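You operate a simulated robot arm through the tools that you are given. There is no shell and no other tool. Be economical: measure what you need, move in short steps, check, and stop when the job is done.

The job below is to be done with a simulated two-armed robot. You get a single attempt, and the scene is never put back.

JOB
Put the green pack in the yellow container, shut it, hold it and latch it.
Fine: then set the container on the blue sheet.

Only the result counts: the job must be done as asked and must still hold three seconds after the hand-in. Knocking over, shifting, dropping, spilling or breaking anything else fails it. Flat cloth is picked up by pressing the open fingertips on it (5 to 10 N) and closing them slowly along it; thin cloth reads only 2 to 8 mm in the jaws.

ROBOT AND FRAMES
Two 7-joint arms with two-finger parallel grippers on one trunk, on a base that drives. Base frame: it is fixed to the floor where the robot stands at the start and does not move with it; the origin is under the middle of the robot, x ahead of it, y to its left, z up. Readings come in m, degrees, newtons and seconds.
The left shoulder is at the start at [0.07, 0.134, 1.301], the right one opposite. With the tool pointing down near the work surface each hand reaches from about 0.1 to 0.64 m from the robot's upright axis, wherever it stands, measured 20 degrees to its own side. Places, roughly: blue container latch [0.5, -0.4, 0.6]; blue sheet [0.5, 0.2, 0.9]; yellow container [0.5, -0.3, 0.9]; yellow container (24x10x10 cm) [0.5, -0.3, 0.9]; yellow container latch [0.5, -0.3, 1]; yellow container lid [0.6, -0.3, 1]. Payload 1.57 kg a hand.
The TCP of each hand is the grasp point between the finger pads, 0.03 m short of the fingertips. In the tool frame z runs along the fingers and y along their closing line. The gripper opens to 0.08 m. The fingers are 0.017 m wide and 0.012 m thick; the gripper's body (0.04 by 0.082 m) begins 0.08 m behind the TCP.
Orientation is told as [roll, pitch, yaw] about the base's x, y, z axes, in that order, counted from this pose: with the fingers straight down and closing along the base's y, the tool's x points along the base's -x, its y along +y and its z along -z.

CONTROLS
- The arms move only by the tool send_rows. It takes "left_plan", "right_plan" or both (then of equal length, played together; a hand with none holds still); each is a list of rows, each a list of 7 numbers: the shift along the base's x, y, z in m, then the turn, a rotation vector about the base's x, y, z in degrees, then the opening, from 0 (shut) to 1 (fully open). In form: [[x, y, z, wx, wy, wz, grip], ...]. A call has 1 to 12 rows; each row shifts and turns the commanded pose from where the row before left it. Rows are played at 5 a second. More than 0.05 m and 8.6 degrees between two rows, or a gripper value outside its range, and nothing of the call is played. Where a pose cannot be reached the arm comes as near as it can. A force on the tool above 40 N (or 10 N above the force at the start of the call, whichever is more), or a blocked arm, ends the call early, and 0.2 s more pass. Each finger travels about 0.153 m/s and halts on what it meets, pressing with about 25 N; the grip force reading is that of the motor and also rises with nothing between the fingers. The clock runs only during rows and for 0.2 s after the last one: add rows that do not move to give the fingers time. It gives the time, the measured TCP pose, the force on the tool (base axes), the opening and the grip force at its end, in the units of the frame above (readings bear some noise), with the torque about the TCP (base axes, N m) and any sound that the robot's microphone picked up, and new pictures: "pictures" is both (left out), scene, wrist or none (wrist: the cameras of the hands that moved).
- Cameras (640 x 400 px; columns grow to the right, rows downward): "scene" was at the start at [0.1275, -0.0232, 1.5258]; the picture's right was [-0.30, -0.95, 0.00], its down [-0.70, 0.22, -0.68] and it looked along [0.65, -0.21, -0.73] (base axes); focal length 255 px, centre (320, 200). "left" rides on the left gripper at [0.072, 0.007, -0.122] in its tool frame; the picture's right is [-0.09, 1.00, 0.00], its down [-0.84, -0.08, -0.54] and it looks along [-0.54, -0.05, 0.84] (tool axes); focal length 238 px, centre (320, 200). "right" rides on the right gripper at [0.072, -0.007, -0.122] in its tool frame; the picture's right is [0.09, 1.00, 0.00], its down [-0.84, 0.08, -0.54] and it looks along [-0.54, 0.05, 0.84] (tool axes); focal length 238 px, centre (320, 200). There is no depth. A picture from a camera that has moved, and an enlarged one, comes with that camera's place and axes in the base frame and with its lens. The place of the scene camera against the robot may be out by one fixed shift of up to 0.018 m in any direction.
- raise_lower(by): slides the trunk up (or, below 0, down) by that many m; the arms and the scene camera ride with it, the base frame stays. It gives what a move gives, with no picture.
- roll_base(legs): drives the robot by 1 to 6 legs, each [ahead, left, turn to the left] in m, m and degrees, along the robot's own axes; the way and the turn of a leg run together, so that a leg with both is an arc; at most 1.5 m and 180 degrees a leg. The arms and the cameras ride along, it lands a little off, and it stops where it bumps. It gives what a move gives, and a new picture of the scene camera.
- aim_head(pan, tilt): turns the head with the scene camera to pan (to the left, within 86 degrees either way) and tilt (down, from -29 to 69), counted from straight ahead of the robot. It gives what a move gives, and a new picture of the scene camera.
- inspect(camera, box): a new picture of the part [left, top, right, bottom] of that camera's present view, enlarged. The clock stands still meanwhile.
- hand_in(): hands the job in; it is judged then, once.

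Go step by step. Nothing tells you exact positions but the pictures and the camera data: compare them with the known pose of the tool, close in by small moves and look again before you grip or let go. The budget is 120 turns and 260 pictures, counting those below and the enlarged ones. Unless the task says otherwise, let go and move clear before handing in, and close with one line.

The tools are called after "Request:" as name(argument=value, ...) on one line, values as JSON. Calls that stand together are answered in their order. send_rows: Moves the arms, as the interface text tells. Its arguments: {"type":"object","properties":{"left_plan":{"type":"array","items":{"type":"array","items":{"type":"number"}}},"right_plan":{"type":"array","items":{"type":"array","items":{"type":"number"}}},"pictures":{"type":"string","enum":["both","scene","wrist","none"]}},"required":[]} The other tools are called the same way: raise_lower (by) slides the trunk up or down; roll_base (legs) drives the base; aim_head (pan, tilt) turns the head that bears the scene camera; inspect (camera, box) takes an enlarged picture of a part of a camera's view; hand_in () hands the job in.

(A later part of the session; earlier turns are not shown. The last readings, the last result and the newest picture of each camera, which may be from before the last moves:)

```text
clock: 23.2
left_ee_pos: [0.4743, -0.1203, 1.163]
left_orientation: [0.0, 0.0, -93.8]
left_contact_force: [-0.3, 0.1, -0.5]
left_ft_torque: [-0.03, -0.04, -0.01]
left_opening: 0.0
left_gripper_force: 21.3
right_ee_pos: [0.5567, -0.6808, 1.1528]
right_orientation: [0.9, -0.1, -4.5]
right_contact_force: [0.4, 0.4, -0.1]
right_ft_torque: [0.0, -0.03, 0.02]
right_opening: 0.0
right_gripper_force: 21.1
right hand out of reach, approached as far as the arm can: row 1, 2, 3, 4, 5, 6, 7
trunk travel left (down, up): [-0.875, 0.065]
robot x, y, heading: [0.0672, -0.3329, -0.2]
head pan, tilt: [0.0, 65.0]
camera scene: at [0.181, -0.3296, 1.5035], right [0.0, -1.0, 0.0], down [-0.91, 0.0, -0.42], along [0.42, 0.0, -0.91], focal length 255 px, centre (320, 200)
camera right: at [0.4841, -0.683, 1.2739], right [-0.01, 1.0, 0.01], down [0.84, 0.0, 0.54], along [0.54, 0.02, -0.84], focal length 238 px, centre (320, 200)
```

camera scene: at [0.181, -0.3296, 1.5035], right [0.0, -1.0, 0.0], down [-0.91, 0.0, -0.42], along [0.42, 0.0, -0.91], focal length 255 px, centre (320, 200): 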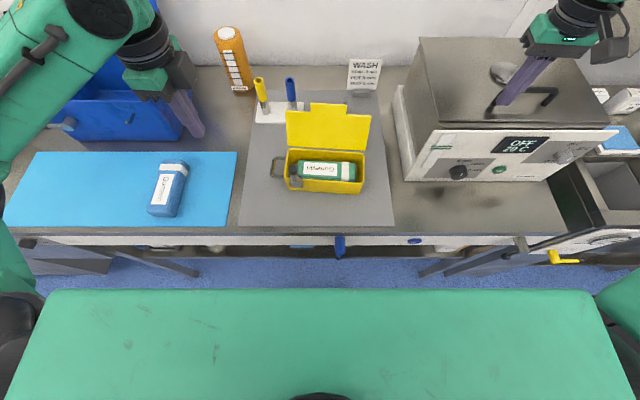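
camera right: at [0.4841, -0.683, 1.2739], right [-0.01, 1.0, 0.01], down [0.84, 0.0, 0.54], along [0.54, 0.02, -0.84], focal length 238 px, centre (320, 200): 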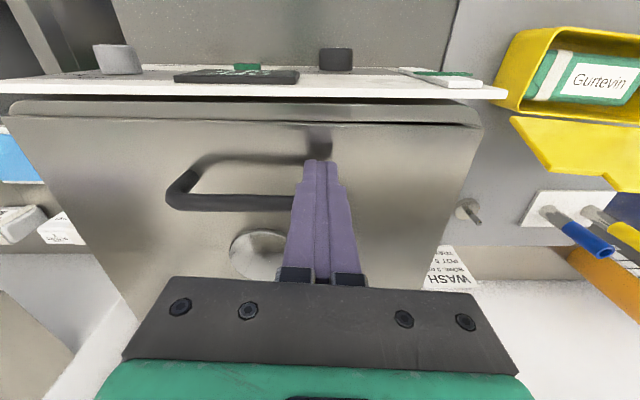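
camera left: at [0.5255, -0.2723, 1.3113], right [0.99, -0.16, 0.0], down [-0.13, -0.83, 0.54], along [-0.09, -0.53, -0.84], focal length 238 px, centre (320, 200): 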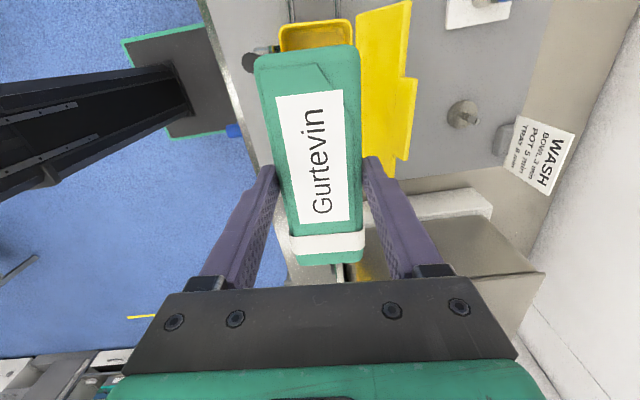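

The right arm runs into a joint limit when moving toward +y with this wrist yaw. I'll back away from above the oven, then try adding wrist yaw.

Request:
send_rows(right_plan=[[-0.02, 0, 0.04, 0, 0, 0, 0], [-0.03, 0, 0.03, 0, 0, 0, 0], [-0.04, 0, 0.02, 0, 0, 0, 0], [-0.04, 0, 0, 0, 0, 8, 0], [0, 0.01, 0, 0, 0, 8, 0], [0, 0.02, 0, 0, 0, 8, 0], [0, 0.03, 0, 0, 0, 8, 0], [0, 0.03, 0, 0, 0, 8, 0], [0, 0.03, 0, 0, 0, 0, 0]], pictures="none")

```text
clock: 25.2
left_ee_pos: [0.4753, -0.1191, 1.1609]
left_orientation: [0.0, 0.0, -93.8]
left_contact_force: [1.3, 0.0, 0.3]
left_ft_torque: [0.0, 0.01, -0.02]
left_opening: 0.0
left_gripper_force: 21.4
right_ee_pos: [0.4268, -0.5593, 1.2418]
right_orientation: [0.6, 0.1, 35.4]
right_contact_force: [-0.1, 0.7, 0.0]
right_ft_torque: [-0.03, 0.0, 0.01]
right_opening: 0.0
right_gripper_force: 21.6
trunk travel left (down, up): [-0.875, 0.065]
robot x, y, heading: [0.0708, -0.3345, -0.3]
head pan, tilt: [0.0, 65.0]
```

Adding yaw works. I'll go on to yaw ≈ +86° while moving in over the container.

Request:
send_rows(right_plan=[[0, 0.03, 0, 0, 0, 8.5, 0], [0, 0.03, 0, 0, 0, 8.5, 0], [0, 0.03, 0, 0, 0, 8.5, 0], [0.02, 0.03, 0, 0, 0, 8.5, 0], [0.03, 0.03, -0.02, 0, 0, 8.5, 0], [0.03, 0.02, -0.03, 0, 0, 8.5, 0], [0.03, 0.01, -0.03, 0, 0, 0, 0], [0.03, 0, 0, 0, 0, 0, 0], [0.03, 0, 0, 0, 0, 0, 0], [0, 0, 0, 0, 0, 0, 0]])

```text
clock: 27.4
left_ee_pos: [0.4743, -0.1199, 1.1624]
left_orientation: [0.0, 0.0, -93.8]
left_contact_force: [-0.6, -0.3, -1.4]
left_ft_torque: [-0.03, -0.03, -0.01]
left_opening: 0.0
left_gripper_force: 21.3
right_ee_pos: [0.548, -0.4396, 1.1655]
right_orientation: [0.7, -0.1, 86.5]
right_contact_force: [0.2, 0.4, -0.4]
right_ft_torque: [0.02, -0.01, 0.01]
right_opening: 0.0
right_gripper_force: 21.3
right hand out of reach, approached as far as the arm can: row 6, 7, 8, 9
trunk travel left (down, up): [-0.875, 0.065]
robot x, y, heading: [0.0708, -0.3281, -0.1]
head pan, tilt: [0.0, 65.0]
camera scene: at [0.1811, -0.3297, 1.5035], right [0.0, -1.0, 0.0], down [-0.91, 0.0, -0.42], along [0.42, 0.0, -0.91], focal length 255 px, centre (320, 200)
camera right: at [0.5509, -0.5116, 1.2881], right [-1.0, -0.03, 0.01], down [-0.02, 0.84, 0.54], along [-0.03, 0.54, -0.84], focal length 238 px, centre (320, 200)
```

scene: 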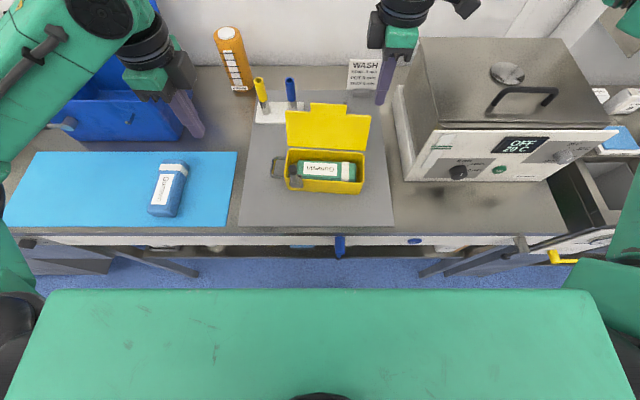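
right: 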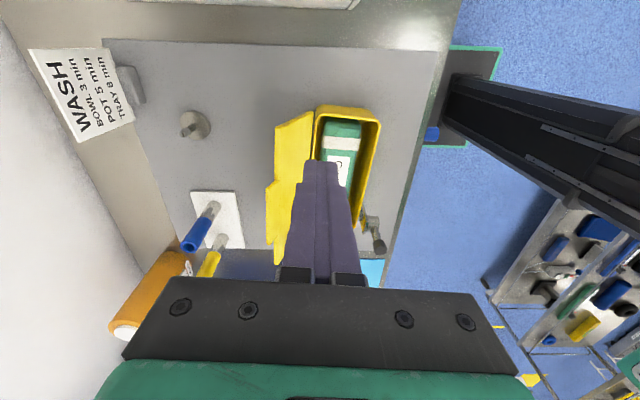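

Request:
send_rows(right_plan=[[0.01, 0, -0.02, 0, 0, -8, 0], [0.02, 0, -0.02, 0, 0, -8, 0], [0.02, 0.01, 0, 0, 0, -8, 0], [0.02, 0.01, 0, 0, 0, -8, 0], [0, 0, 0, 0, 0, 0, 0]], pictures="none")

```text
clock: 28.6
left_ee_pos: [0.4761, -0.1204, 1.1625]
left_orientation: [0.0, 0.0, -93.8]
left_contact_force: [0.6, 0.1, -0.7]
left_ft_torque: [-0.01, -0.01, 0.04]
left_opening: 0.0001
left_gripper_force: 21.3
right_ee_pos: [0.5682, -0.4631, 1.1341]
right_orientation: [0.7, 0.0, 54.4]
right_contact_force: [0.6, -0.6, -0.1]
right_ft_torque: [0.0, -0.01, 0.03]
right_opening: 0.0003
right_gripper_force: 21.3
right hand out of reach, approached as far as the arm can: row 1, 2, 3, 4
trunk travel left (down, up): [-0.875, 0.065]
robot x, y, heading: [0.068, -0.3345, -0.0]
head pan, tilt: [0.0, 65.0]
```

The limit looks like the wrist-roll joint, so more yaw should free the arm. I'll raise the hand and turn it further.

Request:
send_rows(right_plan=[[-0.02, 0, 0.03, 0, 0, 8.5, 0], [-0.02, 0, 0.03, 0, 0, 8.5, 0], [0, 0, 0, 0, 0, 8.5, 0], [0, 0, 0, 0, 0, 8.5, 0], [0, 0, 0, 0, 0, 8.5, 0], [0, 0, 0, 0, 0, 8.5, 0], [0, 0, 0, 0, 0, 8.5, 0], [0, 0, 0, 0, 0, 8.5, 0], [0, 0.02, 0, 0, 0, 8.5, 0], [0, 0.03, 0, 0, 0, 0, 0], [0, 0.03, 0, 0, 0, 0, 0], [0, 0, 0, 0, 0, 0, 0]], pictures="none")

```text
clock: 31.2
left_ee_pos: [0.4751, -0.1206, 1.1628]
left_orientation: [0.0, 0.1, -93.8]
left_contact_force: [0.3, -0.3, 0.7]
left_ft_torque: [-0.01, -0.03, -0.03]
left_opening: 0.0002
left_gripper_force: 21.1
right_ee_pos: [0.5075, -0.4085, 1.1905]
right_orientation: [0.7, 0.0, 131.0]
right_contact_force: [0.2, -1.5, -1.2]
right_ft_torque: [0.01, 0.0, 0.01]
right_opening: 0.0
right_gripper_force: 21.5
right hand out of reach, approached as far as the arm can: row 10, 11
trunk travel left (down, up): [-0.875, 0.065]
robot x, y, heading: [0.0707, -0.3346, 0.0]
head pan, tilt: [0.0, 65.0]
```

Request:
aim_head(pan=-30, tilt=35)

Request:
aim_head(pan=40, tilt=35)

```text
clock: 32.2
left_ee_pos: [0.476, -0.1191, 1.1624]
left_orientation: [0.0, 0.0, -93.8]
left_contact_force: [0.6, 0.0, -0.9]
left_ft_torque: [0.0, 0.02, -0.02]
left_opening: 0.0002
left_gripper_force: 21.2
right_ee_pos: [0.5091, -0.4099, 1.1913]
right_orientation: [0.8, 0.0, 131.0]
right_contact_force: [0.9, 0.2, 0.2]
right_ft_torque: [-0.01, 0.0, 0.0]
right_opening: 0.0003
right_gripper_force: 21.1
trunk travel left (down, up): [-0.875, 0.065]
robot x, y, heading: [0.0701, -0.3299, 0.0]
head pan, tilt: [-30.0, 35.0]
camera scene: at [0.1975, -0.3734, 1.5432], right [-0.5, -0.87, 0.0], down [-0.5, 0.29, -0.82], along [0.71, -0.41, -0.57], focal length 255 px, centre (320, 200)
```

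scene: 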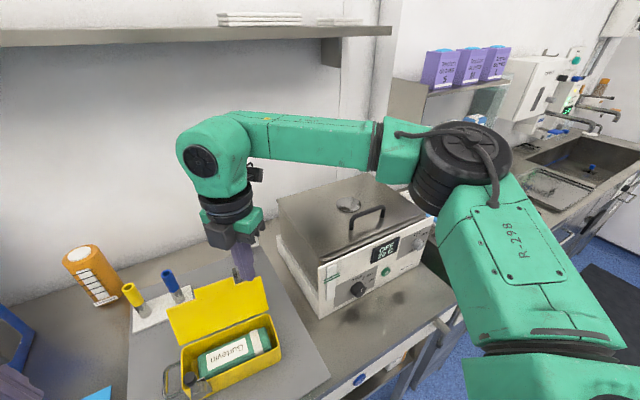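

```text
clock: 33.6
left_ee_pos: [0.4755, -0.1197, 1.1615]
left_orientation: [-0.1, 0.0, -93.8]
left_contact_force: [-0.5, -0.5, -0.1]
left_ft_torque: [0.0, -0.01, 0.01]
left_opening: 0.0
left_gripper_force: 21.2
right_ee_pos: [0.5093, -0.4092, 1.1915]
right_orientation: [0.7, 0.1, 131.0]
right_contact_force: [0.6, 0.1, -0.2]
right_ft_torque: [0.01, 0.01, 0.0]
right_opening: 0.0
right_gripper_force: 21.4
trunk travel left (down, up): [-0.875, 0.065]
robot x, y, heading: [0.0728, -0.3279, 0.0]
head pan, tilt: [40.0, 35.0]
camera scene: at [0.1888, -0.2729, 1.5433], right [0.64, -0.77, 0.0], down [-0.44, -0.37, -0.82], along [0.63, 0.53, -0.57], focal length 255 px, centre (320, 200)
```

scene: 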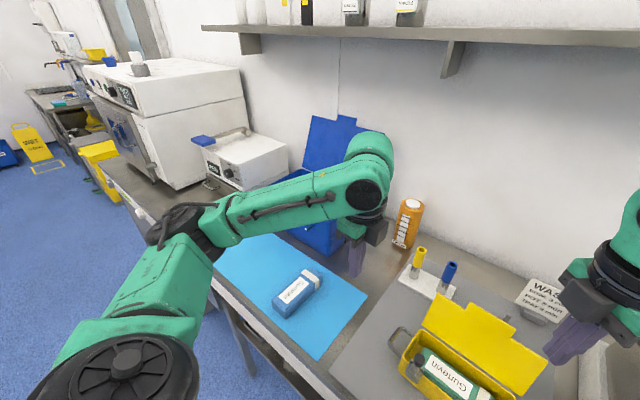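

The right hand can reach the spot above the lid's right end, about (0.51, -0.41), which suits holding the lid down. The left hand will close the lid. I'll park the right hand a little aside and bring the left hand behind the lid.

Request:
send_rows(left_plan=[[0, 0, 0.02, 0, 0, 0, 0], [0.02, -0.01, 0, 0, 0, 0, 0], [0.035, -0.035, 0, 0, 0, 0, 0], [0.035, -0.035, 0, 0, 0, 0, 0], [0.035, -0.035, 0, 0, 0, 0, 0], [0.035, -0.035, 0, 0, 0, 0, 0], [0.025, -0.035, 0, 0, 0, 0, 0], [0, -0.03, 0, 0, 0, 0, 0], [0, 0, 0, 0, 0, 0, 0]], right_plan=[[-0.02, -0.03, 0.02, 0, 0, 0, 0], [-0.02, -0.03, 0.01, 0, 0, 0, 0], [0, -0.03, 0, 0, 0, 0, 0], [0, 0, 0, 0, 0, 0, 0], [0, 0, 0, 0, 0, 0, 0], [0, 0, 0, 0, 0, 0, 0], [0, 0, 0, 0, 0, 0, 0], [0, 0, 0, 0, 0, 0, 0], [0, 0, 0, 0, 0, 0, 0]], pictures="wrist")

Request:
aim_head(pan=-10, tilt=45)

```text
clock: 35.6
left_ee_pos: [0.6436, -0.3193, 1.1795]
left_orientation: [0.3, -0.1, -93.8]
left_contact_force: [-0.4, 0.5, 1.6]
left_ft_torque: [0.01, 0.0, 0.0]
left_opening: 0.0001
left_gripper_force: 21.5
left hand out of reach, approached as far as the arm can: row 7, 8
right_ee_pos: [0.4695, -0.4988, 1.221]
right_orientation: [0.7, 0.1, 131.0]
right_contact_force: [-0.3, 0.1, 0.5]
right_ft_torque: [0.0, -0.01, 0.01]
right_opening: 0.0002
right_gripper_force: 21.0
trunk travel left (down, up): [-0.875, 0.065]
robot x, y, heading: [0.0677, -0.3312, -0.0]
head pan, tilt: [40.0, 35.0]
camera right: at [0.5225, -0.5477, 1.3436], right [-0.69, -0.72, 0.01], down [-0.6, 0.59, 0.54], along [-0.4, 0.37, -0.84], focal length 238 px, centre (320, 200)
camera left: at [0.6556, -0.2483, 1.2998], right [0.99, -0.16, 0.01], down [-0.14, -0.83, 0.54], along [-0.08, -0.54, -0.84], focal length 238 px, centre (320, 200)
```

right: 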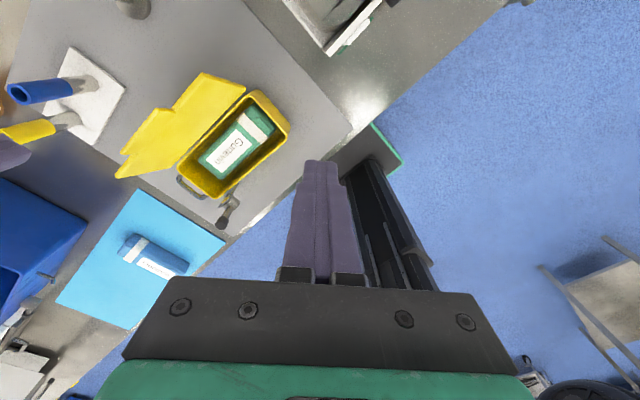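
left: 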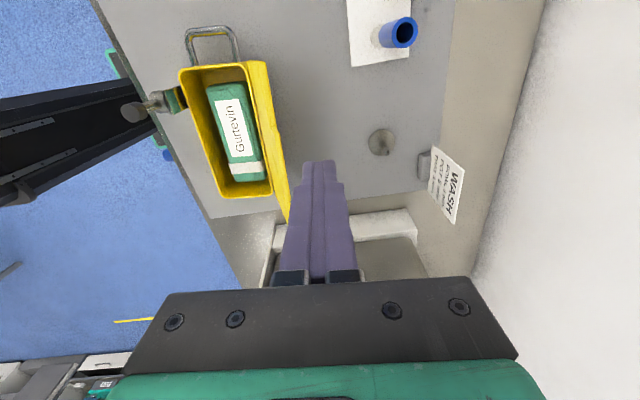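

```text
clock: 36.8
left_ee_pos: [0.6442, -0.3204, 1.1801]
left_orientation: [0.1, -0.1, -93.9]
left_contact_force: [-0.3, -0.5, 0.1]
left_ft_torque: [-0.01, 0.03, -0.02]
left_opening: 0.0
left_gripper_force: 21.3
right_ee_pos: [0.4697, -0.5, 1.2223]
right_orientation: [0.6, 0.0, 131.0]
right_contact_force: [-0.9, 0.0, -0.3]
right_ft_torque: [0.0, 0.0, -0.01]
right_opening: 0.0002
right_gripper_force: 21.4
trunk travel left (down, up): [-0.875, 0.065]
robot x, y, heading: [0.0698, -0.33, -0.1]
head pan, tilt: [-10.0, 45.0]
camera scene: at [0.2012, -0.3436, 1.5285], right [-0.17, -0.98, 0.0], down [-0.7, 0.12, -0.71], along [0.7, -0.12, -0.71], focal length 255 px, centre (320, 200)
```

scene: 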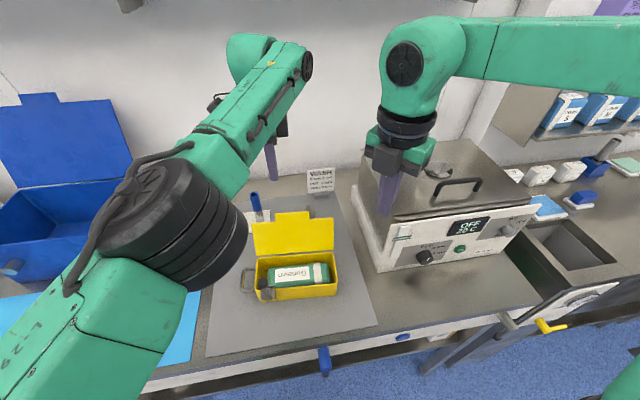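

The left hand is behind the lid with 2–3 cm of clearance. I'll go straight down so the fingertips sit behind the tab.

Request:
send_rows(left_plan=[[0, 0, -0.03, 0, 0, 0, 0], [0, 0, -0.03, 0, 0, 0, 0], [0, -0.01, -0.03, 0, 0, 0, 0], [0, -0.01, -0.025, 0, 0, 0, 0], [0, 0, 0, 0, 0, 0, 0]])

Request:
inspect(camera="scene", box=[210, 120, 370, 310])

```text
clock: 38.0
left_ee_pos: [0.6523, -0.3246, 1.0652]
left_orientation: [0.1, 0.0, -93.7]
left_contact_force: [0.0, -0.6, 0.9]
left_ft_torque: [-0.01, -0.03, 0.01]
left_opening: 0.0002
left_gripper_force: 21.9
left hand out of reach, approached as far as the arm can: row 2
right_ee_pos: [0.4698, -0.4987, 1.2203]
right_orientation: [0.9, 0.1, 131.1]
right_contact_force: [0.5, 0.0, -0.1]
right_ft_torque: [0.02, 0.02, 0.03]
right_opening: 0.0002
right_gripper_force: 20.7
trunk travel left (down, up): [-0.875, 0.065]
robot x, y, heading: [0.0682, -0.331, 0.1]
head pan, tilt: [-10.0, 45.0]
camera scene: at [0.2015, -0.3429, 1.5285], right [-0.17, -0.98, 0.0], down [-0.7, 0.12, -0.71], along [0.7, -0.12, -0.71], focal length 255 px, centre (320, 200)
camera left: at [0.6646, -0.2529, 1.1873], right [0.99, -0.16, 0.0], down [-0.13, -0.83, 0.54], along [-0.08, -0.54, -0.84], focal length 238 px, centre (320, 200)
```

scene: 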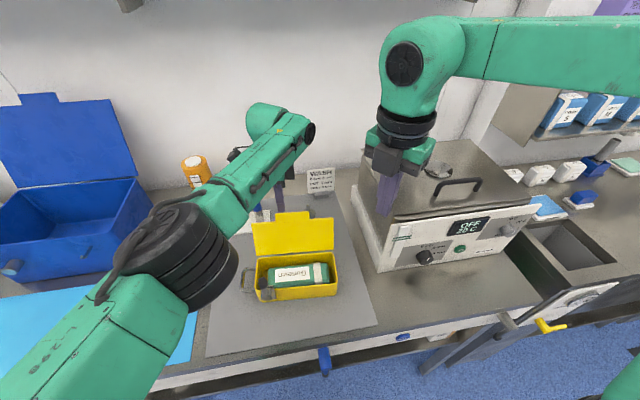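
left: 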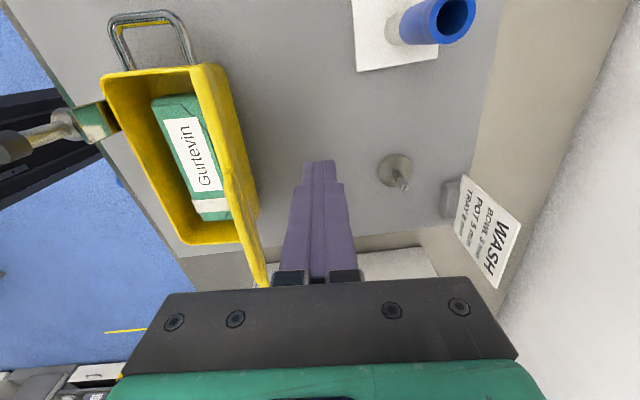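

```text
2.11 times, centred on (290, 215) of scene
camera zoom: at [0.2015, -0.3429, 1.5285], right [-0.17, -0.98, 0.0], down [-0.7, 0.12, -0.71], along [0.7, -0.12, -0.71], focal length 537 px, centre (383, 168)
```

zoom: 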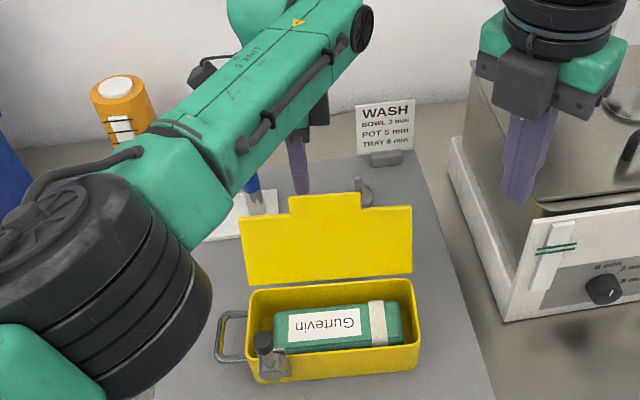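

Request:
send_rows(left_plan=[[0, -0.01, -0.01, 0, 0, 0, 0], [0, -0.005, -0.01, 0, 0, 0, 0], [-0.015, 0, 0, 0, 0, 0, 0], [-0.015, 0, 0, 0, 0, 0, 0], [-0.015, 0, 0, 0, 0, 0, 0], [-0.015, 0, 0, 0, 0, 0, 0], [-0.015, 0, 0, 0, 0, 0, 0], [-0.015, 0, 0, 0, 0, 0, 0], [0, 0, 0, 0, 0, 0, 0]], pictures="wrist")

Request:
inspect(camera="scene", box=[210, 120, 370, 310])

```text
clock: 40.0
left_ee_pos: [0.6435, -0.3375, 1.047]
left_orientation: [0.0, 0.1, -93.8]
left_contact_force: [-0.1, 0.1, -0.4]
left_ft_torque: [0.03, 0.03, -0.03]
left_opening: 0.0
left_gripper_force: 21.3
left hand out of reach, approached as far as the arm can: row 1, 2, 3, 4, 5, 6, 7, 8
right_ee_pos: [0.4692, -0.5001, 1.2222]
right_orientation: [0.8, 0.1, 131.0]
right_contact_force: [0.3, 0.4, -0.3]
right_ft_torque: [0.02, 0.02, 0.02]
right_opening: 0.0001
right_gripper_force: 20.7
trunk travel left (down, up): [-0.875, 0.065]
robot x, y, heading: [0.0663, -0.3318, 0.2]
head pan, tilt: [-10.0, 45.0]
camera left: at [0.6561, -0.2659, 1.1676], right [0.99, -0.16, 0.0], down [-0.13, -0.83, 0.54], along [-0.09, -0.54, -0.84], focal length 238 px, centre (320, 200)
```

left: 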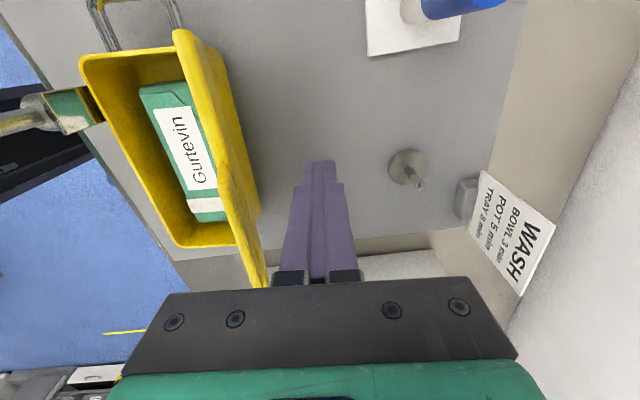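

```text
2.11 times, centred on (290, 215) of scene
camera zoom: at [0.2014, -0.3438, 1.5285], right [-0.17, -0.98, 0.0], down [-0.7, 0.12, -0.71], along [0.7, -0.12, -0.71], focal length 537 px, centre (383, 168)
```

zoom: 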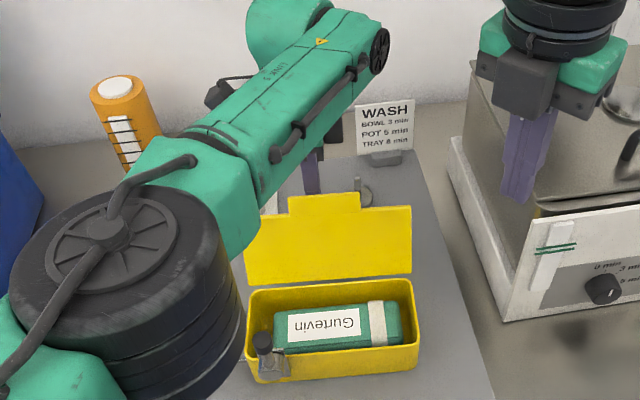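

The arm seems nearly fully stretched here. I'll retry the pull in larger steps and see whether it follows.

Request:
send_rows(left_plan=[[-0.02, 0, 0, 0, 0, 0, 0], [-0.02, 0, 0, 0, 0, 0, 0], [0, 0, 0, 0, 0, 0, 0]], pictures="none")

```text
clock: 40.8
left_ee_pos: [0.6437, -0.3378, 1.0471]
left_orientation: [0.1, 0.0, -93.8]
left_contact_force: [0.8, -0.4, 0.9]
left_ft_torque: [-0.04, 0.0, -0.02]
left_opening: 0.0003
left_gripper_force: 21.5
left hand out of reach, approached as far as the arm can: row 1, 2
right_ee_pos: [0.47, -0.5008, 1.2214]
right_orientation: [0.7, 0.0, 131.0]
right_contact_force: [-0.6, 0.4, 1.1]
right_ft_torque: [-0.01, -0.01, 0.01]
right_opening: 0.0
right_gripper_force: 21.0
trunk travel left (down, up): [-0.875, 0.065]
robot x, y, heading: [0.0717, -0.3329, 0.4]
head pan, tilt: [-10.0, 45.0]
```

Request:
send_rows(left_plan=[[-0.015, 0, 0, 0, 0, -8, 0], [-0.015, 0, 0, 0, 0, -8, 0], [0, 0, 0, 0, 0, 0, 0]], pictures="none")

```text
clock: 41.5
left_ee_pos: [0.6501, -0.3044, 1.0438]
left_orientation: [-0.1, 0.0, -109.9]
left_contact_force: [-0.2, 0.2, 0.5]
left_ft_torque: [0.03, 0.01, -0.06]
left_opening: 0.0
left_gripper_force: 21.5
left hand out of reach, approached as far as the arm can: row 1, 2
right_ee_pos: [0.4695, -0.4997, 1.2215]
right_orientation: [0.7, 0.1, 131.1]
right_contact_force: [0.7, 0.5, 1.0]
right_ft_torque: [-0.01, 0.01, -0.02]
right_opening: 0.0002
right_gripper_force: 21.6
trunk travel left (down, up): [-0.875, 0.065]
robot x, y, heading: [0.0682, -0.3332, -0.0]
head pan, tilt: [-10.0, 45.0]
```

Request:
send_rows(left_plan=[[0, 0, 0, 0, 0, 8, 0], [0, -0.01, 0, 0, 0, 8, 0], [0, -0.01, 0, 0, 0, 8, 0], [0, -0.01, 0, 0, 0, 8, 0], [-0.015, 0, 0, 0, 0, 8, 0], [-0.015, 0, 0, 0, 0, 0, 0], [0, 0, 0, 0, 0, 0, 0]], pictures="none")

```text
clock: 43.1
left_ee_pos: [0.6177, -0.3349, 1.0425]
left_orientation: [0.0, 0.0, -69.7]
left_contact_force: [-0.8, -0.2, -0.4]
left_ft_torque: [0.02, 0.02, -0.01]
left_opening: 0.0
left_gripper_force: 21.3
right_ee_pos: [0.4703, -0.502, 1.221]
right_orientation: [0.8, 0.0, 131.1]
right_contact_force: [0.2, -0.3, 1.0]
right_ft_torque: [0.0, 0.01, 0.0]
right_opening: 0.0
right_gripper_force: 21.6
trunk travel left (down, up): [-0.875, 0.065]
robot x, y, heading: [0.0727, -0.3288, 0.1]
head pan, tilt: [-10.0, 45.0]
```

Turning the yaw back toward zero frees the left arm. I'll continue pulling the lid toward -x.

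Request:
send_rows(left_plan=[[-0.012, 0, 0, 0, 0, 4, 0], [-0.012, 0, 0, 0, 0, 4, 0], [-0.012, 0, 0, 0, 0, 4, 0], [-0.012, 0, 0, 0, 0, 0, 0], [-0.012, 0, 0, 0, 0, 0, 0], [0, 0, 0, 0, 0, 0, 0]], pictures="wrist")

Request:
inspect(camera="scene", box=[210, 120, 370, 310])

```text
clock: 44.5
left_ee_pos: [0.5594, -0.3365, 1.0445]
left_orientation: [0.0, 0.0, -57.8]
left_contact_force: [1.0, 0.4, 0.6]
left_ft_torque: [0.0, -0.04, 0.01]
left_opening: 0.0001
left_gripper_force: 21.3
right_ee_pos: [0.4697, -0.4995, 1.2209]
right_orientation: [0.6, 0.0, 131.0]
right_contact_force: [-0.5, 0.4, -0.1]
right_ft_torque: [-0.01, 0.01, 0.0]
right_opening: 0.0002
right_gripper_force: 21.0
trunk travel left (down, up): [-0.875, 0.065]
robot x, y, heading: [0.0669, -0.3314, -0.1]
head pan, tilt: [-10.0, 45.0]
camera left: at [0.5278, -0.2711, 1.1649], right [0.89, 0.45, 0.0], down [0.38, -0.75, 0.54], along [0.25, -0.48, -0.84], focal length 238 px, centre (320, 200)
```

left: 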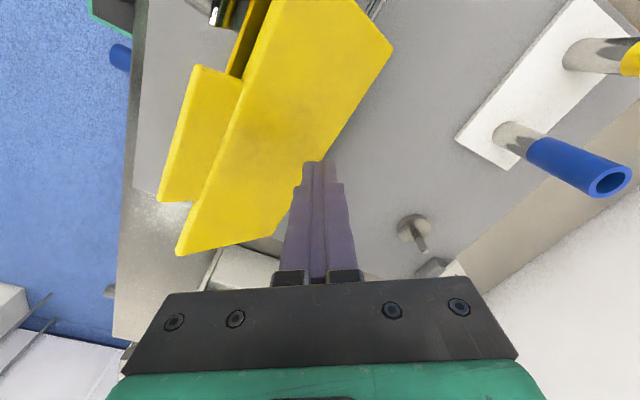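

```text
2.11 times, centred on (290, 215) of scene
camera zoom: at [0.2015, -0.3439, 1.5284], right [-0.17, -0.98, 0.0], down [-0.7, 0.12, -0.71], along [0.7, -0.12, -0.71], focal length 537 px, centre (383, 168)
```

zoom: 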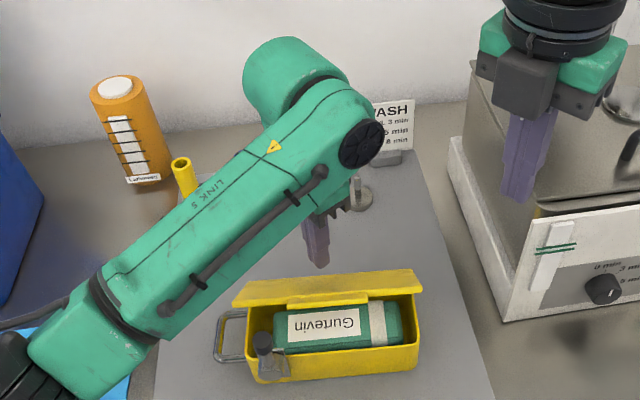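

The lid is past vertical and staying there. I'll sweep forward and down to close it.

Request:
send_rows(left_plan=[[-0.012, 0, -0.003, 0, 0, 0, 0], [-0.012, 0, -0.005, 0, 0, 0, 0], [-0.012, 0, -0.006, 0, 0, 0, 0], [-0.01, 0, -0.007, 0, 0, 0, 0], [-0.008, 0, -0.008, 0, 0, 0, 0], [0, 0, 0, 0, 0, 0, 0]], pictures="wrist")

Request:
inspect(camera="scene", box=[210, 120, 370, 310])

```text
clock: 46.0
left_ee_pos: [0.5053, -0.3344, 1.015]
left_orientation: [0.0, 0.1, -57.8]
left_contact_force: [-0.1, 0.5, 0.5]
left_ft_torque: [-0.01, 0.03, 0.0]
left_opening: 0.0
left_gripper_force: 21.2
right_ee_pos: [0.4696, -0.5003, 1.221]
right_orientation: [0.9, 0.0, 131.0]
right_contact_force: [0.2, -0.6, -0.5]
right_ft_torque: [-0.01, 0.0, 0.0]
right_opening: 0.0001
right_gripper_force: 21.6
trunk travel left (down, up): [-0.875, 0.065]
robot x, y, heading: [0.0703, -0.3282, 0.0]
head pan, tilt: [-10.0, 45.0]
camera left: at [0.4735, -0.2699, 1.136], right [0.89, 0.45, 0.0], down [0.38, -0.75, 0.54], along [0.25, -0.48, -0.84], focal length 238 px, centre (320, 200)
```

left: 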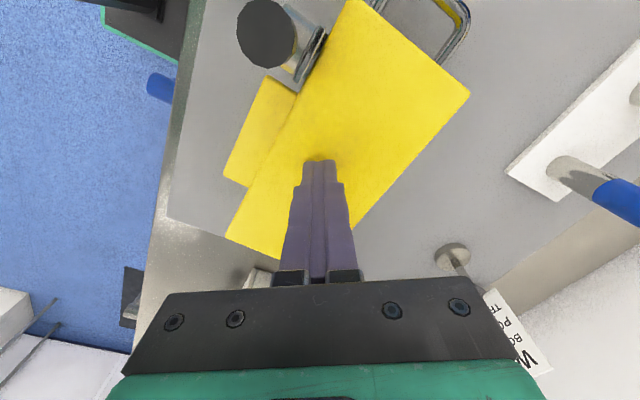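

```text
2.11 times, centred on (290, 215) of scene
camera zoom: at [0.2016, -0.3438, 1.5284], right [-0.17, -0.98, 0.0], down [-0.7, 0.12, -0.71], along [0.7, -0.12, -0.71], focal length 537 px, centre (383, 168)
```

zoom: 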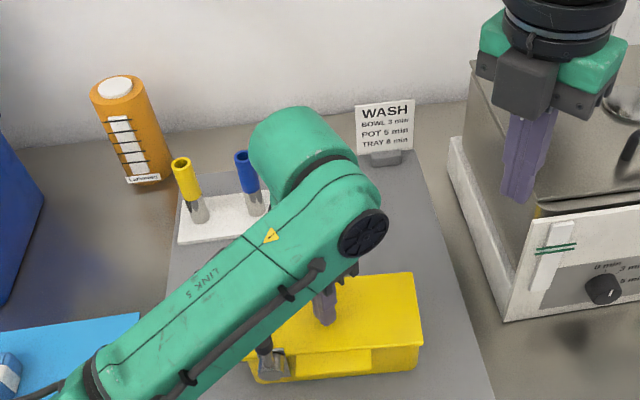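

The lid is nearly shut. I'll press down gently to seat it.

Request:
send_rows(left_plan=[[0, 0, -0.005, 0, 0, 0, 0], [0, 0, -0.004, 0, 0, 0, 0], [0, 0, -0.004, 0, 0, 0, 0], [0, 0, 0, 0, 0, 0, 0], [0, 0, 0, 0, 0, 0, 0]], pictures="none")

Request:
inspect(camera="left", box=[200, 0, 480, 280])

```text
clock: 46.9
left_ee_pos: [0.5048, -0.3342, 1.0105]
left_orientation: [0.7, -0.9, -57.9]
left_contact_force: [-4.9, 0.7, 18.3]
left_ft_torque: [0.13, 0.22, -0.03]
left_opening: 0.0
left_gripper_force: 21.5
right_ee_pos: [0.4656, -0.499, 1.223]
right_orientation: [0.6, 0.2, 131.0]
right_contact_force: [0.2, 0.2, 0.1]
right_ft_torque: [0.01, 0.0, -0.02]
right_opening: 0.0002
right_gripper_force: 21.4
trunk travel left (down, up): [-0.875, 0.065]
robot x, y, heading: [0.0692, -0.3297, -0.1]
head pan, tilt: [-10.0, 45.0]
stopped in row 4 (left hand): the force on the tool passed its limit (the readings are from after the stop); the commanded pose is now the measured one
```

```text
1.43 times, centred on (340, 140) of left
camera zoom: at [0.4703, -0.2689, 1.1289], right [0.89, 0.45, 0.01], down [0.37, -0.75, 0.55], along [0.26, -0.49, -0.83], focal length 340 px, centre (291, 286)
```

zoom: 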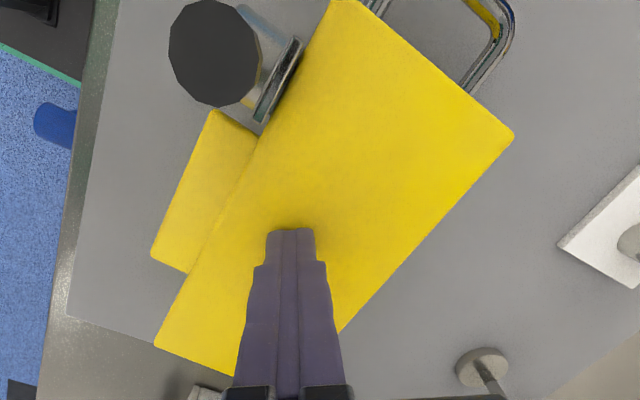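

The lid is shut, with firm contact at z ≈ 0.98. I'll lift the left hand to the +y side of the lever, and turn the right hand to a freer yaw over the lid's right end.

Request:
send_rows(left_plan=[[0, 0, 0.04, 0, 0, 0, 0], [0, 0, 0.05, 0, 0, 0, 0], [0, 0, 0.04, 0, 0, 0, 0], [0, 0.03, 0, 0, 0, 0, 0], [-0.01, 0.04, 0, 0, 0, 0, 0], [-0.01, 0.04, 0, 0, 0, 0, 0], [-0.015, 0.02, 0, 0, 0, 0, 0], [-0.015, 0, 0, 0, 0, 0, 0], [0, 0, 0, 0, 0, 0, 0]], right_plan=[[0, 0, 0, 0, 0, -8.5, 0], [0, 0, 0, 0, 0, -8.5, 0], [0, 0, 0, 0, 0, -8.5, 0], [0, 0, 0, 0, 0, -8.5, 0], [0, 0, 0, 0, 0, -8.5, 0], [0, 0, 0, 0, 0, -8.5, 0], [0.02, 0.02, 0, 0, 0, -8.5, 0], [0.02, 0.03, -0.01, 0, 0, 0, 0], [0.02, 0.03, -0.02, 0, 0, 0, 0]])

Request:
inspect(camera="scene", box=[210, 150, 370, 310])

```text
clock: 48.9
left_ee_pos: [0.4593, -0.2037, 1.1346]
left_orientation: [0.2, -0.5, -57.7]
left_contact_force: [0.6, 0.2, -0.5]
left_ft_torque: [-0.02, 0.06, 0.01]
left_opening: 0.0
left_gripper_force: 21.5
right_ee_pos: [0.5322, -0.4228, 1.1917]
right_orientation: [0.8, 0.1, 71.2]
right_contact_force: [0.0, -0.2, 0.3]
right_ft_torque: [0.01, -0.01, -0.02]
right_opening: 0.0
right_gripper_force: 21.0
right hand out of reach, approached as far as the arm can: row 9
trunk travel left (down, up): [-0.875, 0.065]
robot x, y, heading: [0.071, -0.3259, 0.0]
head pan, tilt: [-10.0, 45.0]
camera scene: at [0.2048, -0.3432, 1.5282], right [-0.17, -0.98, 0.0], down [-0.7, 0.12, -0.71], along [0.69, -0.12, -0.71], focal length 255 px, centre (320, 200)
camera right: at [0.5172, -0.4931, 1.3138], right [-0.97, 0.23, 0.01], down [0.2, 0.82, 0.54], along [0.12, 0.53, -0.84], focal length 238 px, centre (320, 200)
camera left: at [0.4258, -0.1391, 1.2543], right [0.89, 0.45, 0.01], down [0.38, -0.75, 0.55], along [0.25, -0.49, -0.84], focal length 238 px, centre (320, 200)
```

scene: 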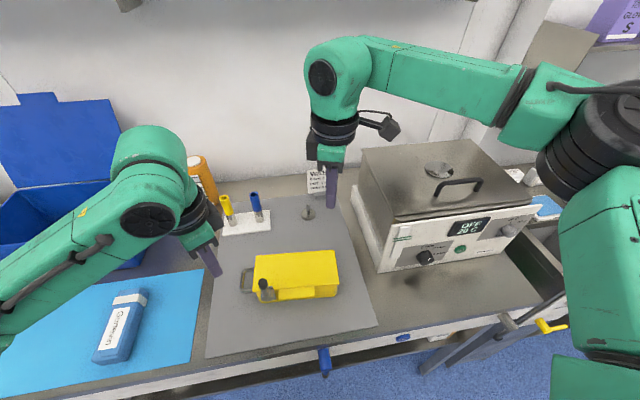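
right: 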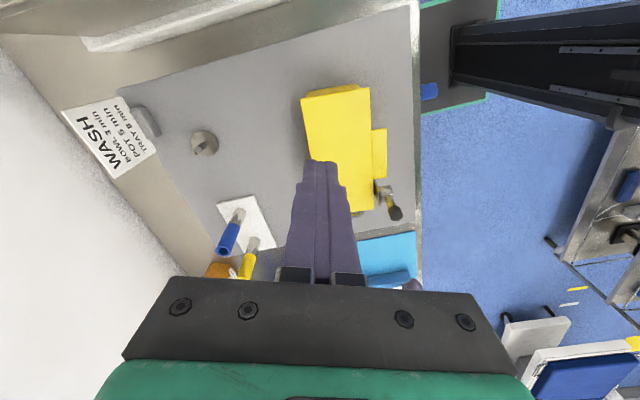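
left: 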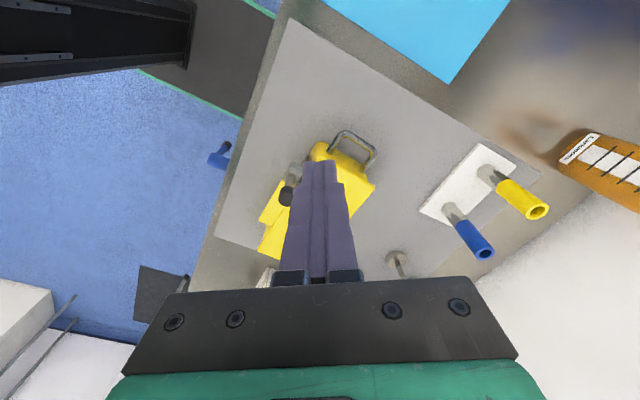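

```text
2.50 times, centred on (290, 230) of scene
camera zoom: at [0.2048, -0.3432, 1.5282], right [-0.17, -0.98, 0.0], down [-0.7, 0.12, -0.71], along [0.69, -0.12, -0.71], focal length 638 px, centre (395, 125)
```

zoom: 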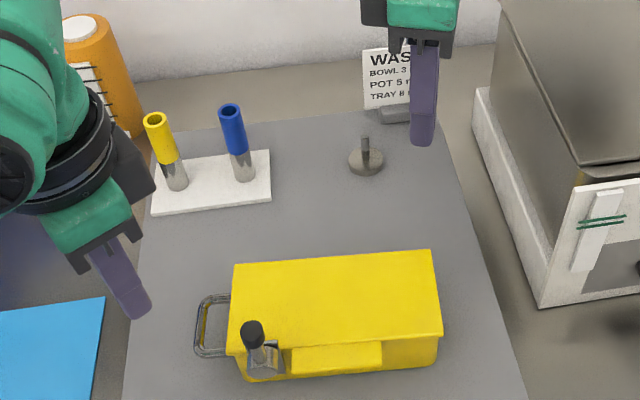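

Request:
send_rows(right_plan=[[-0.005, 0, -0.04, 0, 0, 0, 0], [-0.005, 0.005, -0.04, 0, 0, 0, 0], [0, 0.005, -0.04, 0, 0, 0, 0], [0, 0.005, -0.04, 0, 0, 0, 0], [0, 0, 0, 0, 0, 0, 0]])

Request:
inspect(camera="scene", box=[210, 150, 370, 310])

```text
clock: 50.1
left_ee_pos: [0.456, -0.2048, 1.1348]
left_orientation: [0.5, -0.6, -57.8]
left_contact_force: [1.4, -0.8, 1.2]
left_ft_torque: [0.01, -0.02, 0.01]
left_opening: 0.0001
left_gripper_force: 21.3
right_ee_pos: [0.5014, -0.4351, 1.0453]
right_orientation: [0.7, -0.2, 71.4]
right_contact_force: [0.7, -0.6, -0.1]
right_ft_torque: [0.01, -0.02, -0.04]
right_opening: 0.0
right_gripper_force: 21.5
right hand out of reach, approached as far as the arm can: row 3, 4
trunk travel left (down, up): [-0.875, 0.065]
robot x, y, heading: [0.0697, -0.331, -0.2]
head pan, tilt: [-10.0, 45.0]
camera scene: at [0.202, -0.3434, 1.5284], right [-0.17, -0.98, 0.0], down [-0.7, 0.12, -0.71], along [0.7, -0.12, -0.71], focal length 255 px, centre (320, 200)
camera right: at [0.4857, -0.505, 1.1672], right [-0.97, 0.23, 0.01], down [0.2, 0.82, 0.54], along [0.11, 0.53, -0.84], focal length 238 px, centre (320, 200)
```

scene: 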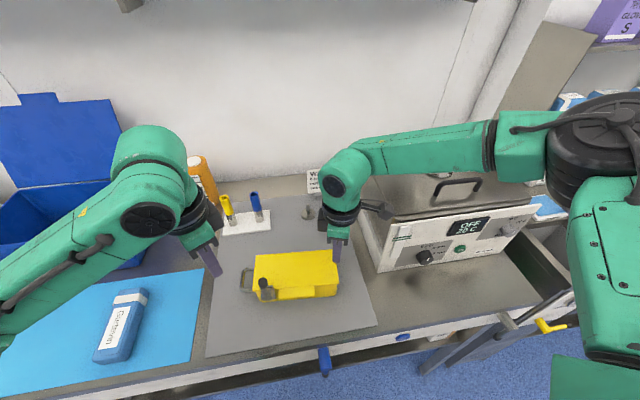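
right: 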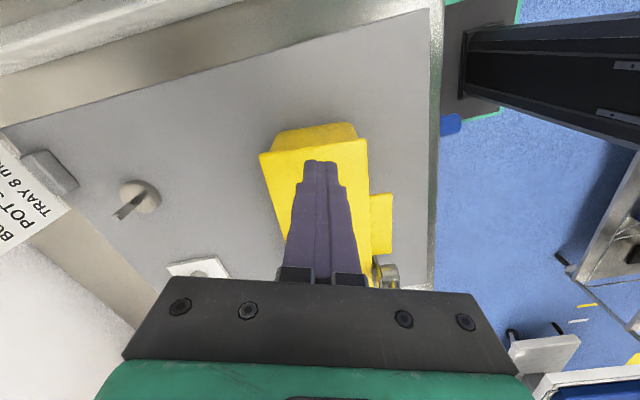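

```text
2.50 times, centred on (290, 230) of scene
camera zoom: at [0.202, -0.3434, 1.5284], right [-0.17, -0.98, 0.0], down [-0.7, 0.12, -0.71], along [0.7, -0.12, -0.71], focal length 638 px, centre (395, 125)
```

zoom: 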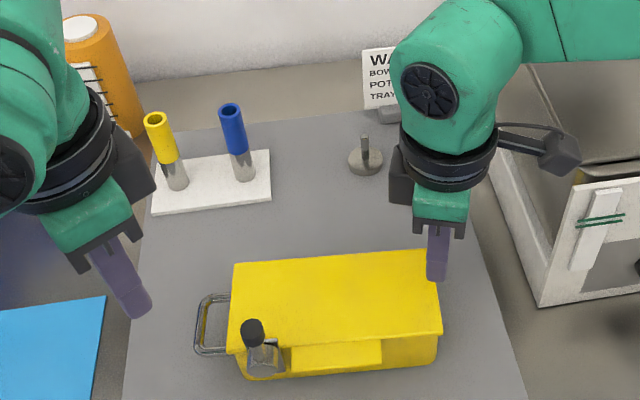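

The right hand only just reaches the lid's edge, so I'll raise it and shift the base 7 cm left to give that arm more room.

Request:
send_rows(right_plan=[[0, 0, 0.04, 0, 0, 0, 0], [0, 0, 0.04, 0, 0, 0, 0], [0, 0, 0, 0, 0, 0, 0]], pictures="none")

Request:
roll_base(legs=[[0, 0.07, 0]])

```text
clock: 50.9
left_ee_pos: [0.4564, -0.2038, 1.1357]
left_orientation: [0.4, -0.5, -57.8]
left_contact_force: [0.4, -0.1, -0.3]
left_ft_torque: [0.0, -0.01, 0.0]
left_opening: 0.0001
left_gripper_force: 21.0
right_ee_pos: [0.4989, -0.4357, 1.1258]
right_orientation: [0.8, 0.0, 71.5]
right_contact_force: [0.5, -0.9, 0.3]
right_ft_torque: [0.01, 0.01, 0.0]
right_opening: 0.0003
right_gripper_force: 21.5
trunk travel left (down, up): [-0.875, 0.065]
robot x, y, heading: [0.0696, -0.3301, -0.1]
head pan, tilt: [-10.0, 45.0]
```

```text
clock: 51.9
left_ee_pos: [0.4568, -0.1414, 1.1362]
left_orientation: [0.6, -0.3, -57.8]
left_contact_force: [0.4, -0.1, 0.1]
left_ft_torque: [0.07, 0.03, 0.04]
left_opening: 0.0
left_gripper_force: 20.7
right_ee_pos: [0.497, -0.3734, 1.1254]
right_orientation: [0.8, -0.2, 71.4]
right_contact_force: [0.2, -0.2, 0.3]
right_ft_torque: [0.06, 0.02, 0.01]
right_opening: 0.0
right_gripper_force: 21.0
trunk travel left (down, up): [-0.875, 0.065]
robot x, y, heading: [0.0724, -0.2607, -0.0]
head pan, tilt: [-10.0, 45.0]
camera scene: at [0.2013, -0.2839, 1.5283], right [-0.17, -0.98, -0.01], down [-0.7, 0.13, -0.71], along [0.7, -0.12, -0.71], focal length 255 px, centre (320, 200)
```

scene: 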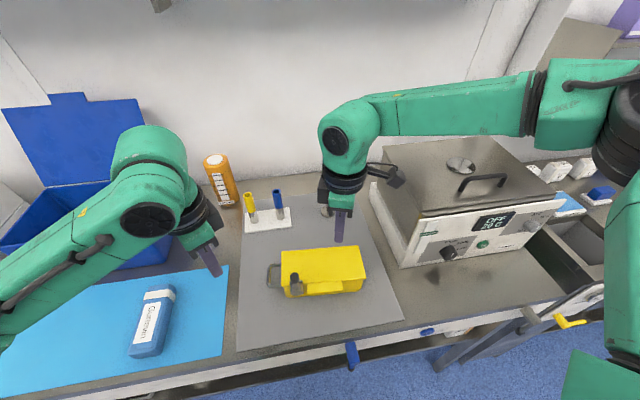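

Request:
send_rows(right_plan=[[0.008, -0.015, -0.02, 0, 0, 0, 0], [0.008, -0.015, -0.03, 0, 0, 0, 0], [0, 0, -0.03, 0, 0, 0, 0], [0, 0, -0.02, 0, 0, 0, 0], [0, 0, -0.007, 0, 0, 0, 0], [0, 0, -0.004, 0, 0, 0, 0], [0, 0, 0, 0, 0, 0, 0]], pictures="wrist")

Request:
inspect(camera="scene", box=[240, 170, 400, 310])

```text
clock: 53.5
left_ee_pos: [0.4568, -0.1347, 1.1355]
left_orientation: [0.4, -0.5, -57.7]
left_contact_force: [0.4, 0.1, -0.6]
left_ft_torque: [-0.01, -0.02, 0.01]
left_opening: 0.0
left_gripper_force: 21.3
right_ee_pos: [0.5127, -0.3959, 1.015]
right_orientation: [0.7, 0.0, 71.4]
right_contact_force: [-0.6, -1.6, -0.8]
right_ft_torque: [0.0, 0.0, -0.02]
right_opening: 0.0
right_gripper_force: 21.7
trunk travel left (down, up): [-0.875, 0.065]
robot x, y, heading: [0.0699, -0.2626, -0.0]
head pan, tilt: [-10.0, 45.0]
camera right: at [0.4984, -0.4665, 1.1367], right [-0.97, 0.23, 0.01], down [0.2, 0.81, 0.54], along [0.12, 0.53, -0.84], focal length 238 px, centre (320, 200)
```

right: 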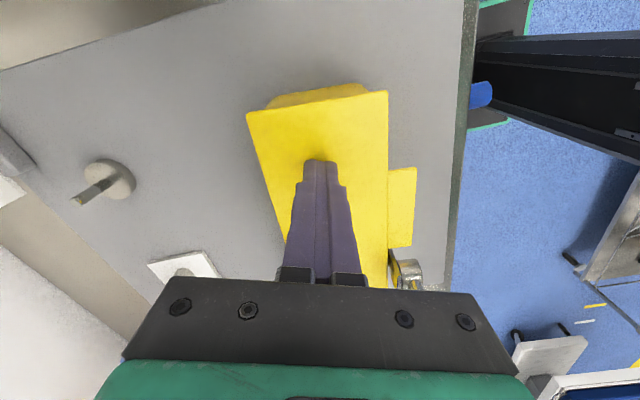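

```text
2.86 times, centred on (320, 240) of scene
camera zoom: at [0.2014, -0.2738, 1.5285], right [-0.17, -0.98, 0.0], down [-0.7, 0.12, -0.71], along [0.7, -0.12, -0.71], focal length 729 px, centre (320, 86)
```

zoom: 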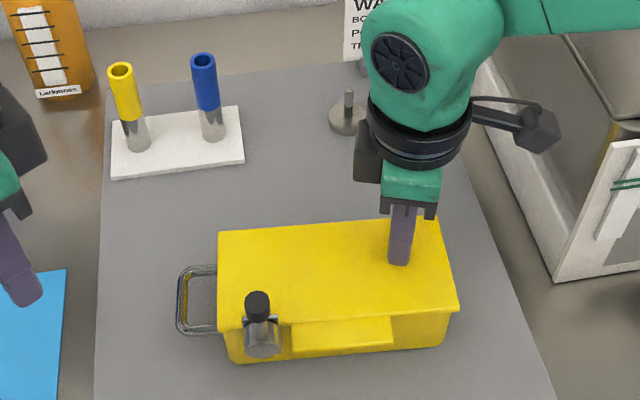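

Request:
send_rows(left_plan=[[0, -0.03, 0, 0, 0, 0, 0], [0, -0.03, 0, 0, 0, 0, 0], [0, -0.025, -0.01, 0, 0, 0, 0], [0, 0, -0.03, 0, 0, 0, 0], [0, 0, -0.03, 0, 0, 0, 0], [0, 0, 0, 0, 0, 0, 0]], right_plan=[[0, 0, -0.003, 0, 0, 0, 0], [0, 0, -0.002, 0, 0, 0, 0], [0, 0, -0.002, 0, 0, 0, 0], [0, 0, 0, 0, 0, 0, 0], [0, 0, 0, 0, 0, 0, 0], [0, 0, 0, 0, 0, 0, 0]], pictures="wrist")

Request:
inspect(camera="scene", box=[240, 170, 400, 310])

```text
clock: 54.9
left_ee_pos: [0.4575, -0.2198, 1.0658]
left_orientation: [0.4, -0.6, -57.8]
left_contact_force: [0.6, 0.5, -0.1]
left_ft_torque: [-0.01, -0.01, -0.02]
left_opening: 0.0001
left_gripper_force: 21.2
right_ee_pos: [0.512, -0.3995, 1.0102]
right_orientation: [0.7, -0.2, 71.4]
right_contact_force: [3.5, -2.2, 9.9]
right_ft_torque: [-0.09, -0.14, -0.01]
right_opening: 0.0
right_gripper_force: 21.1
right hand out of reach, approached as far as the arm can: row 2
trunk travel left (down, up): [-0.875, 0.065]
robot x, y, heading: [0.0684, -0.2591, -0.1]
head pan, tilt: [-10.0, 45.0]
camera right: at [0.4962, -0.4696, 1.1318], right [-0.97, 0.23, 0.01], down [0.2, 0.81, 0.55], along [0.12, 0.53, -0.84], focal length 238 px, centre (320, 200)
camera left: at [0.4235, -0.1557, 1.1851], right [0.89, 0.45, 0.01], down [0.37, -0.75, 0.55], along [0.26, -0.49, -0.84], focal length 238 px, centre (320, 200)
```

right: 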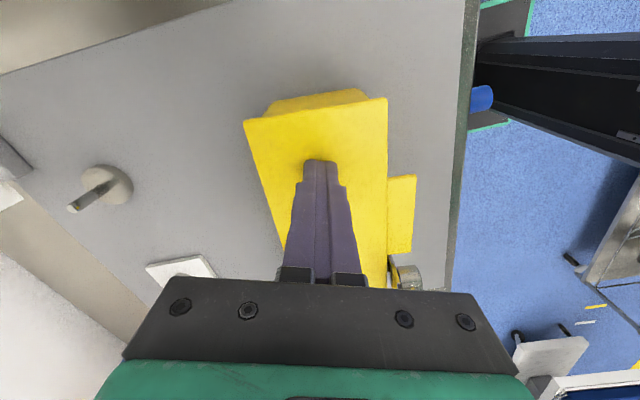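
left: 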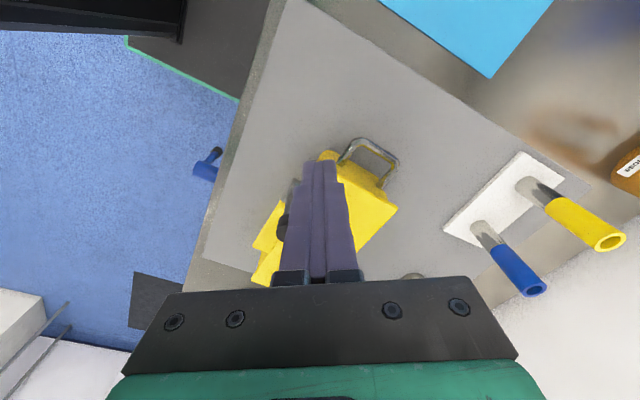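

```text
2.86 times, centred on (320, 240) of scene
camera zoom: at [0.2012, -0.2748, 1.5286], right [-0.17, -0.98, 0.0], down [-0.7, 0.12, -0.71], along [0.7, -0.12, -0.71], focal length 729 px, centre (320, 86)
```

zoom: 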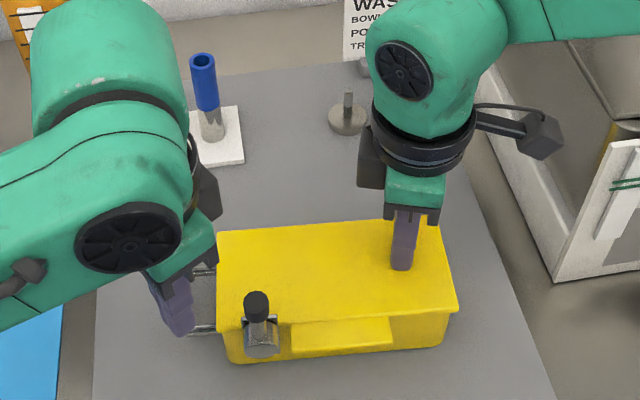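

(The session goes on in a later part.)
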